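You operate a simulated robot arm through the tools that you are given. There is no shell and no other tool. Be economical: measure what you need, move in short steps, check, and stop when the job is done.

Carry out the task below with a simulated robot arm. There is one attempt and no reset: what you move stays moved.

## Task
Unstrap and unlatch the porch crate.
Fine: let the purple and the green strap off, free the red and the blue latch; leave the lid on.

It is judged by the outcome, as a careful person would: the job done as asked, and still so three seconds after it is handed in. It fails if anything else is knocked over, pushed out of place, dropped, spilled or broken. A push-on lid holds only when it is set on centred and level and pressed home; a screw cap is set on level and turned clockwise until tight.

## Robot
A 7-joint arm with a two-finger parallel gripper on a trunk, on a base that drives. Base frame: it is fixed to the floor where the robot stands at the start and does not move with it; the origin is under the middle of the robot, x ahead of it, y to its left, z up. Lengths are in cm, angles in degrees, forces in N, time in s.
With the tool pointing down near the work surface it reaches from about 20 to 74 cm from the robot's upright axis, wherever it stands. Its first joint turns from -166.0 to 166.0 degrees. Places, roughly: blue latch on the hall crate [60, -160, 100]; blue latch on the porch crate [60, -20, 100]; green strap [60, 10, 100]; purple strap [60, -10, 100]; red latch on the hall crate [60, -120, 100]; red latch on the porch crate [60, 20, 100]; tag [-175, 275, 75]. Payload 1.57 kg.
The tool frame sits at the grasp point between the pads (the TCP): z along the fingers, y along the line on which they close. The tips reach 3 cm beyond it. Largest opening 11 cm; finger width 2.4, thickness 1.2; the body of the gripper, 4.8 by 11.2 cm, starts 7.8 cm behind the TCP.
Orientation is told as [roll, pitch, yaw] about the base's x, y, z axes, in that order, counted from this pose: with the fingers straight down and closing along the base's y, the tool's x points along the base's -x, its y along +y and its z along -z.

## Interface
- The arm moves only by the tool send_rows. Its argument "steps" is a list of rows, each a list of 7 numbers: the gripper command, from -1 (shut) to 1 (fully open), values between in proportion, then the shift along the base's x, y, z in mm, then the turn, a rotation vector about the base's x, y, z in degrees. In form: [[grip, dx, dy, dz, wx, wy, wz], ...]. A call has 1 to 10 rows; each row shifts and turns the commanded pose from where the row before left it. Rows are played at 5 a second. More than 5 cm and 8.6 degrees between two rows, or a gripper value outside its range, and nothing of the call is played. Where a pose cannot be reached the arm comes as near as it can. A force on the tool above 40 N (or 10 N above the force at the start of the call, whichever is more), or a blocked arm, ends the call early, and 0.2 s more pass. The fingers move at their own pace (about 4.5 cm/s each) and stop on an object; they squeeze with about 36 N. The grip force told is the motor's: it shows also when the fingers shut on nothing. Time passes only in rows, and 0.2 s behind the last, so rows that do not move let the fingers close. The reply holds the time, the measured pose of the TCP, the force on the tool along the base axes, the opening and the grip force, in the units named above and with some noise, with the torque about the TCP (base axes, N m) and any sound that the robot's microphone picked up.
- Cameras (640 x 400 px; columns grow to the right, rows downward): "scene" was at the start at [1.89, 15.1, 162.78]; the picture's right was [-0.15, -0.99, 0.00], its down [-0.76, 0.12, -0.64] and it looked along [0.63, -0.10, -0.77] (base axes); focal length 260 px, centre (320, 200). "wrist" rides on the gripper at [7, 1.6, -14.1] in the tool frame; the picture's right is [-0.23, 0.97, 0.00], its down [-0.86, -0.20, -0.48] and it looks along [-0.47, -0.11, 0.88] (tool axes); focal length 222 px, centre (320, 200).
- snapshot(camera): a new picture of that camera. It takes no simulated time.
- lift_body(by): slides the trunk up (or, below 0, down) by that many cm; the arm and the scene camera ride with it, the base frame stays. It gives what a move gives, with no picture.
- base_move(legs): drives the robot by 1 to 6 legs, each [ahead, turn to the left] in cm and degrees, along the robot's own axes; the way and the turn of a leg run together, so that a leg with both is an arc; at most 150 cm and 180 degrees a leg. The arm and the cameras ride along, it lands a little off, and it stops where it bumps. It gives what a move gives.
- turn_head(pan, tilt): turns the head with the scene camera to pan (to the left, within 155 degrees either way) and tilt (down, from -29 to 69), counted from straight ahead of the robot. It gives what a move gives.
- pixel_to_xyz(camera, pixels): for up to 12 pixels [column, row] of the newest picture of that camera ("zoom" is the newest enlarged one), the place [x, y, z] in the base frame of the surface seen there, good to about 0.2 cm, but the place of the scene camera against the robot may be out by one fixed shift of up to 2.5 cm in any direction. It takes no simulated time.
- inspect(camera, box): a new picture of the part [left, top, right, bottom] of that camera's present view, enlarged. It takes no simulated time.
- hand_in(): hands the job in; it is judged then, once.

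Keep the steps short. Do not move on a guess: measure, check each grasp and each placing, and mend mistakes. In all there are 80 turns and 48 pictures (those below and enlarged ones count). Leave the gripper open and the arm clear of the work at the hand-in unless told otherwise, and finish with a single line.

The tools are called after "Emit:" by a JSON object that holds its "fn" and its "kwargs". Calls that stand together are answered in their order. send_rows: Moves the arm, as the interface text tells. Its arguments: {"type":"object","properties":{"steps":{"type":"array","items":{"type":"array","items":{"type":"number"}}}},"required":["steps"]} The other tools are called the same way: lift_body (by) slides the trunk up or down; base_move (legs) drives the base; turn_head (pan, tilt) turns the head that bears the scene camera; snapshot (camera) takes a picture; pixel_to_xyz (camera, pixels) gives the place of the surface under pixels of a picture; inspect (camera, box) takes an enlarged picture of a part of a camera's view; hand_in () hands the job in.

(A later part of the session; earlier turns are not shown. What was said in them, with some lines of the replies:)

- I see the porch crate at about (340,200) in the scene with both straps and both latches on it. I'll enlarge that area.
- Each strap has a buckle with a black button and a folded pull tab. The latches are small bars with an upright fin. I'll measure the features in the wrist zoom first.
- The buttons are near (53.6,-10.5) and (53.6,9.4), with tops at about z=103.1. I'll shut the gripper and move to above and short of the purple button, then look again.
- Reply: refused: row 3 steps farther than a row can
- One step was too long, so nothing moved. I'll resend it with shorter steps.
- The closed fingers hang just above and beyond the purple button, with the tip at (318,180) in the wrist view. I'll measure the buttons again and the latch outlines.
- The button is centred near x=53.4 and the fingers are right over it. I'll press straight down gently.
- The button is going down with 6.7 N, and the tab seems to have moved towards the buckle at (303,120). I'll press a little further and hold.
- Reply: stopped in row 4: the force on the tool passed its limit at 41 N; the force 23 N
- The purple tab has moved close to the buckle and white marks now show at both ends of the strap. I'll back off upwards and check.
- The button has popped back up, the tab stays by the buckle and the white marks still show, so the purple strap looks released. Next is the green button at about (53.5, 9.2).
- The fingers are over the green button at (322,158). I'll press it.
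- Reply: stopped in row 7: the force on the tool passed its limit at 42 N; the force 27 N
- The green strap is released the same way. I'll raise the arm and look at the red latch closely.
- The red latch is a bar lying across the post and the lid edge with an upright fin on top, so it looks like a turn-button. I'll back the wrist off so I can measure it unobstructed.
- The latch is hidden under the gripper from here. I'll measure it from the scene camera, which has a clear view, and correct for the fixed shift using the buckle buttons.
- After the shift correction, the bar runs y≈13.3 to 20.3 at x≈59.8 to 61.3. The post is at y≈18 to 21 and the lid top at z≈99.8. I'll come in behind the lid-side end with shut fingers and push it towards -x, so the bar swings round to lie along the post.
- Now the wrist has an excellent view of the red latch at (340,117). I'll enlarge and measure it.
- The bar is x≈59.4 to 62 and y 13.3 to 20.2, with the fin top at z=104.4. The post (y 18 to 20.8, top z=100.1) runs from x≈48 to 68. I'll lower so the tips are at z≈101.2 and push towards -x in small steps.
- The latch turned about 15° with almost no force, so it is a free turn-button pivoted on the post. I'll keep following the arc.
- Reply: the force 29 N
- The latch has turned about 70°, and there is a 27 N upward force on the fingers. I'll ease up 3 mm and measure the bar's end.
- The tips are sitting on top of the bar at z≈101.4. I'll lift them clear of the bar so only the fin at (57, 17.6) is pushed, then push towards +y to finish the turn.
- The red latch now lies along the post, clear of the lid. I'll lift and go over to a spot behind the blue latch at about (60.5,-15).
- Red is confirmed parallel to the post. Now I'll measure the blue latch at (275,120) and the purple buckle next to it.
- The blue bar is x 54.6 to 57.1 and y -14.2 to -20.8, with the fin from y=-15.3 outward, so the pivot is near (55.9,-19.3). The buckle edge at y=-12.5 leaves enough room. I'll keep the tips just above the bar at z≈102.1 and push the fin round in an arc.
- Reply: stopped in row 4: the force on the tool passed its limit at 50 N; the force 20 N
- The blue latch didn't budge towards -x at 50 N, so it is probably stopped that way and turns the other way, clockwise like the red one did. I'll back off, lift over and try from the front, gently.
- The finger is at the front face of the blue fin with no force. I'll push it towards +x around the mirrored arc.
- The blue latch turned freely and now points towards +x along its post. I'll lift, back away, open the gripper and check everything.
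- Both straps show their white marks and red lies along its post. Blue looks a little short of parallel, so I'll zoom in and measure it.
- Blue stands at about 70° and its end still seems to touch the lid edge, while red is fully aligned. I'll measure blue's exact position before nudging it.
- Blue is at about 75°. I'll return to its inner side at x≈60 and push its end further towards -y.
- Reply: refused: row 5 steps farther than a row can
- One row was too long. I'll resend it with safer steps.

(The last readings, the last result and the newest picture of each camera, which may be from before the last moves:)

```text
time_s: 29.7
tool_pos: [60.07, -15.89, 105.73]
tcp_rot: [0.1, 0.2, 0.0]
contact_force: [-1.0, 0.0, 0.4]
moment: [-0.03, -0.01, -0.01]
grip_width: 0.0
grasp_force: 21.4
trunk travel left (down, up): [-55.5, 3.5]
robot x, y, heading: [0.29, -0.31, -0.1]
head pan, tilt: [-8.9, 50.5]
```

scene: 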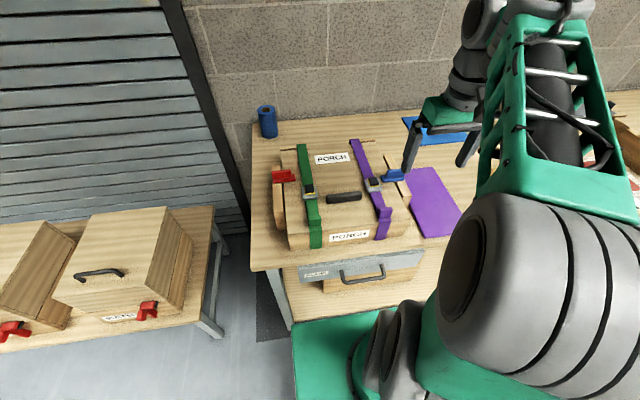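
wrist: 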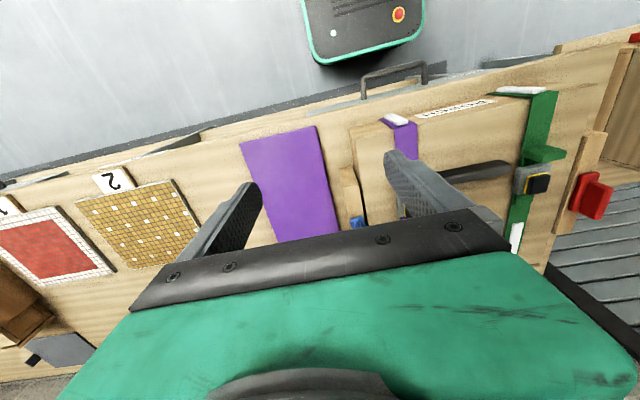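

I'm in place at (60.1,-15.9) with the tips at z≈102.7. Now I'll push towards -y in small steps.

Emit:
{"fn": "send_rows", "kwargs": {"steps": [[-1, 0, -8, -4, 0, 0, 0], [-1, 0, -6, 0, 0, 0, 0], [-1, 0, -5, 0, 0, 0, 0], [-1, 0, -3, 0, 0, 0, 0], [-1, 0, -3, 0, 0, 0, 0], [-1, 0, 0, 0, 0, 0, 0]]}}

Emit:
{"fn": "inspect", "kwargs": {"camera": "wrist", "box": [230, 100, 390, 225]}}

```text
time_s: 31.1
tool_pos: [59.95, -18.56, 105.02]
tcp_rot: [0.2, 0.3, 0.1]
contact_force: [0.9, 1.2, -0.4]
moment: [0.01, 0.0, 0.0]
grip_width: 0.0
grasp_force: 21.3
trunk travel left (down, up): [-55.5, 3.5]
robot x, y, heading: [-0.26, 0.12, 0.0]
head pan, tilt: [-8.9, 50.5]
```

```text
3.20 times, centred on (310, 162) of wrist
```

zoom: 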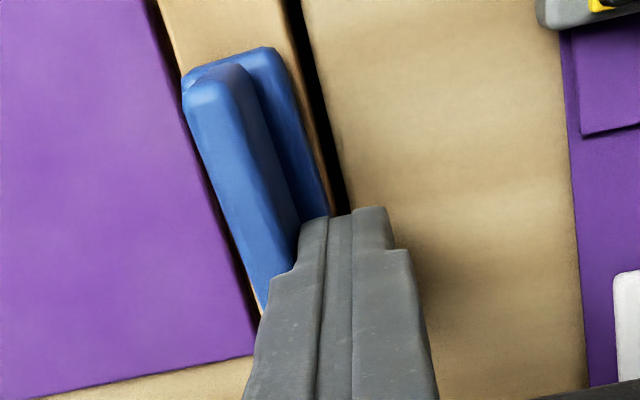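

Blue is now parallel to its post. I'll move away inwards, lift, retreat and open the gripper, then check again.

Emit:
{"fn": "send_rows", "kwargs": {"steps": [[-1, 0, 8, 5, 0, 0, 0], [-1, 0, 0, 45, 0, 0, 0], [-1, 0, 0, 45, 0, 0, 0], [-1, -40, -10, 25, 0, 0, 0], [-1, -45, -10, 15, 0, 0, 0], [-1, -45, -10, 15, 0, 0, 0], [1, -45, -10, 10, 0, 0, 0], [1, -45, -10, 0, 0, 0, 0], [1, 0, -20, 0, 0, 0, 0], [1, 0, 0, 0, 0, 0, 0]]}}

Emit:
{"fn": "inspect", "kwargs": {"camera": "scene", "box": [250, 120, 450, 260]}}

Emit:
{"fn": "snapshot", "kwargs": {"camera": "scene"}}

Emit:
{"fn": "inspect", "kwargs": {"camera": "scene", "box": [360, 145, 440, 195]}}

```text
time_s: 33.3
tool_pos: [37.92, -25.07, 121.21]
tcp_rot: [0.1, 0.4, 0.2]
contact_force: [0.3, -0.5, -0.2]
moment: [0.02, 0.0, 0.02]
grip_width: 8.59
grasp_force: 0.0
trunk travel left (down, up): [-55.5, 3.5]
robot x, y, heading: [0.21, 0.33, 0.1]
head pan, tilt: [-8.9, 50.5]
```

```text
2.86 times, centred on (350, 190) of scene
```

zoom: 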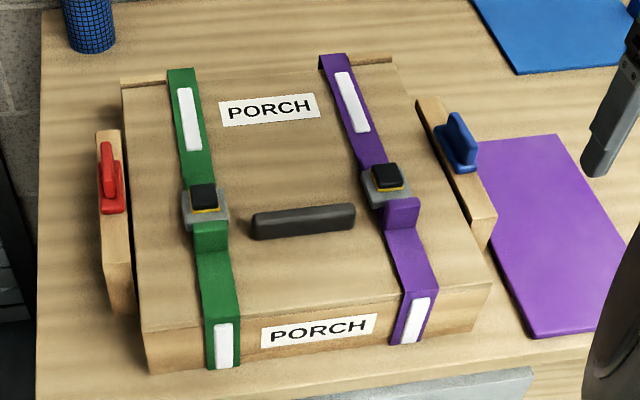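

```text
5 pictures are left
```

scene: 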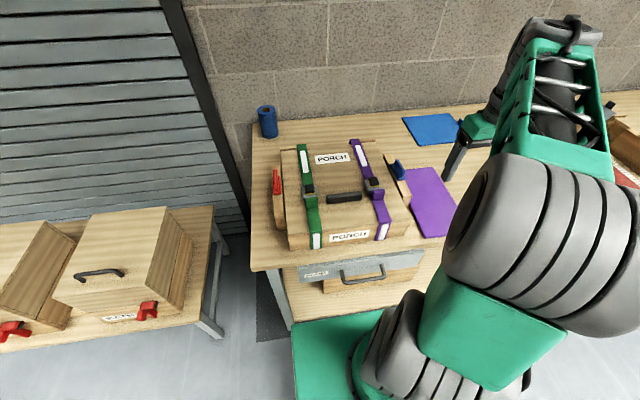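

```text
8.00 times, centred on (400, 170) of scene
```

zoom: 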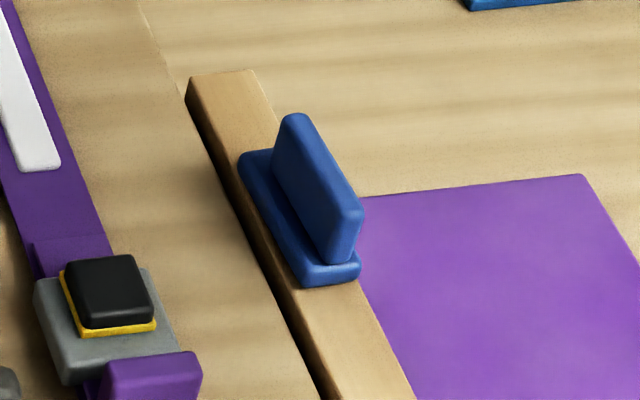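

Both straps show their white marks, both latches lie on their posts off the lid, the lid and surroundings haven't moved, and the gripper is open and clear. I'll hand it in.

Emit:
{"fn": "hand_in", "kwargs": {}}

```text
The job is handed in.
```

The porch crate's purple and green straps are let off, its red and blue latches are turned clear of the lid, and the lid is still on.
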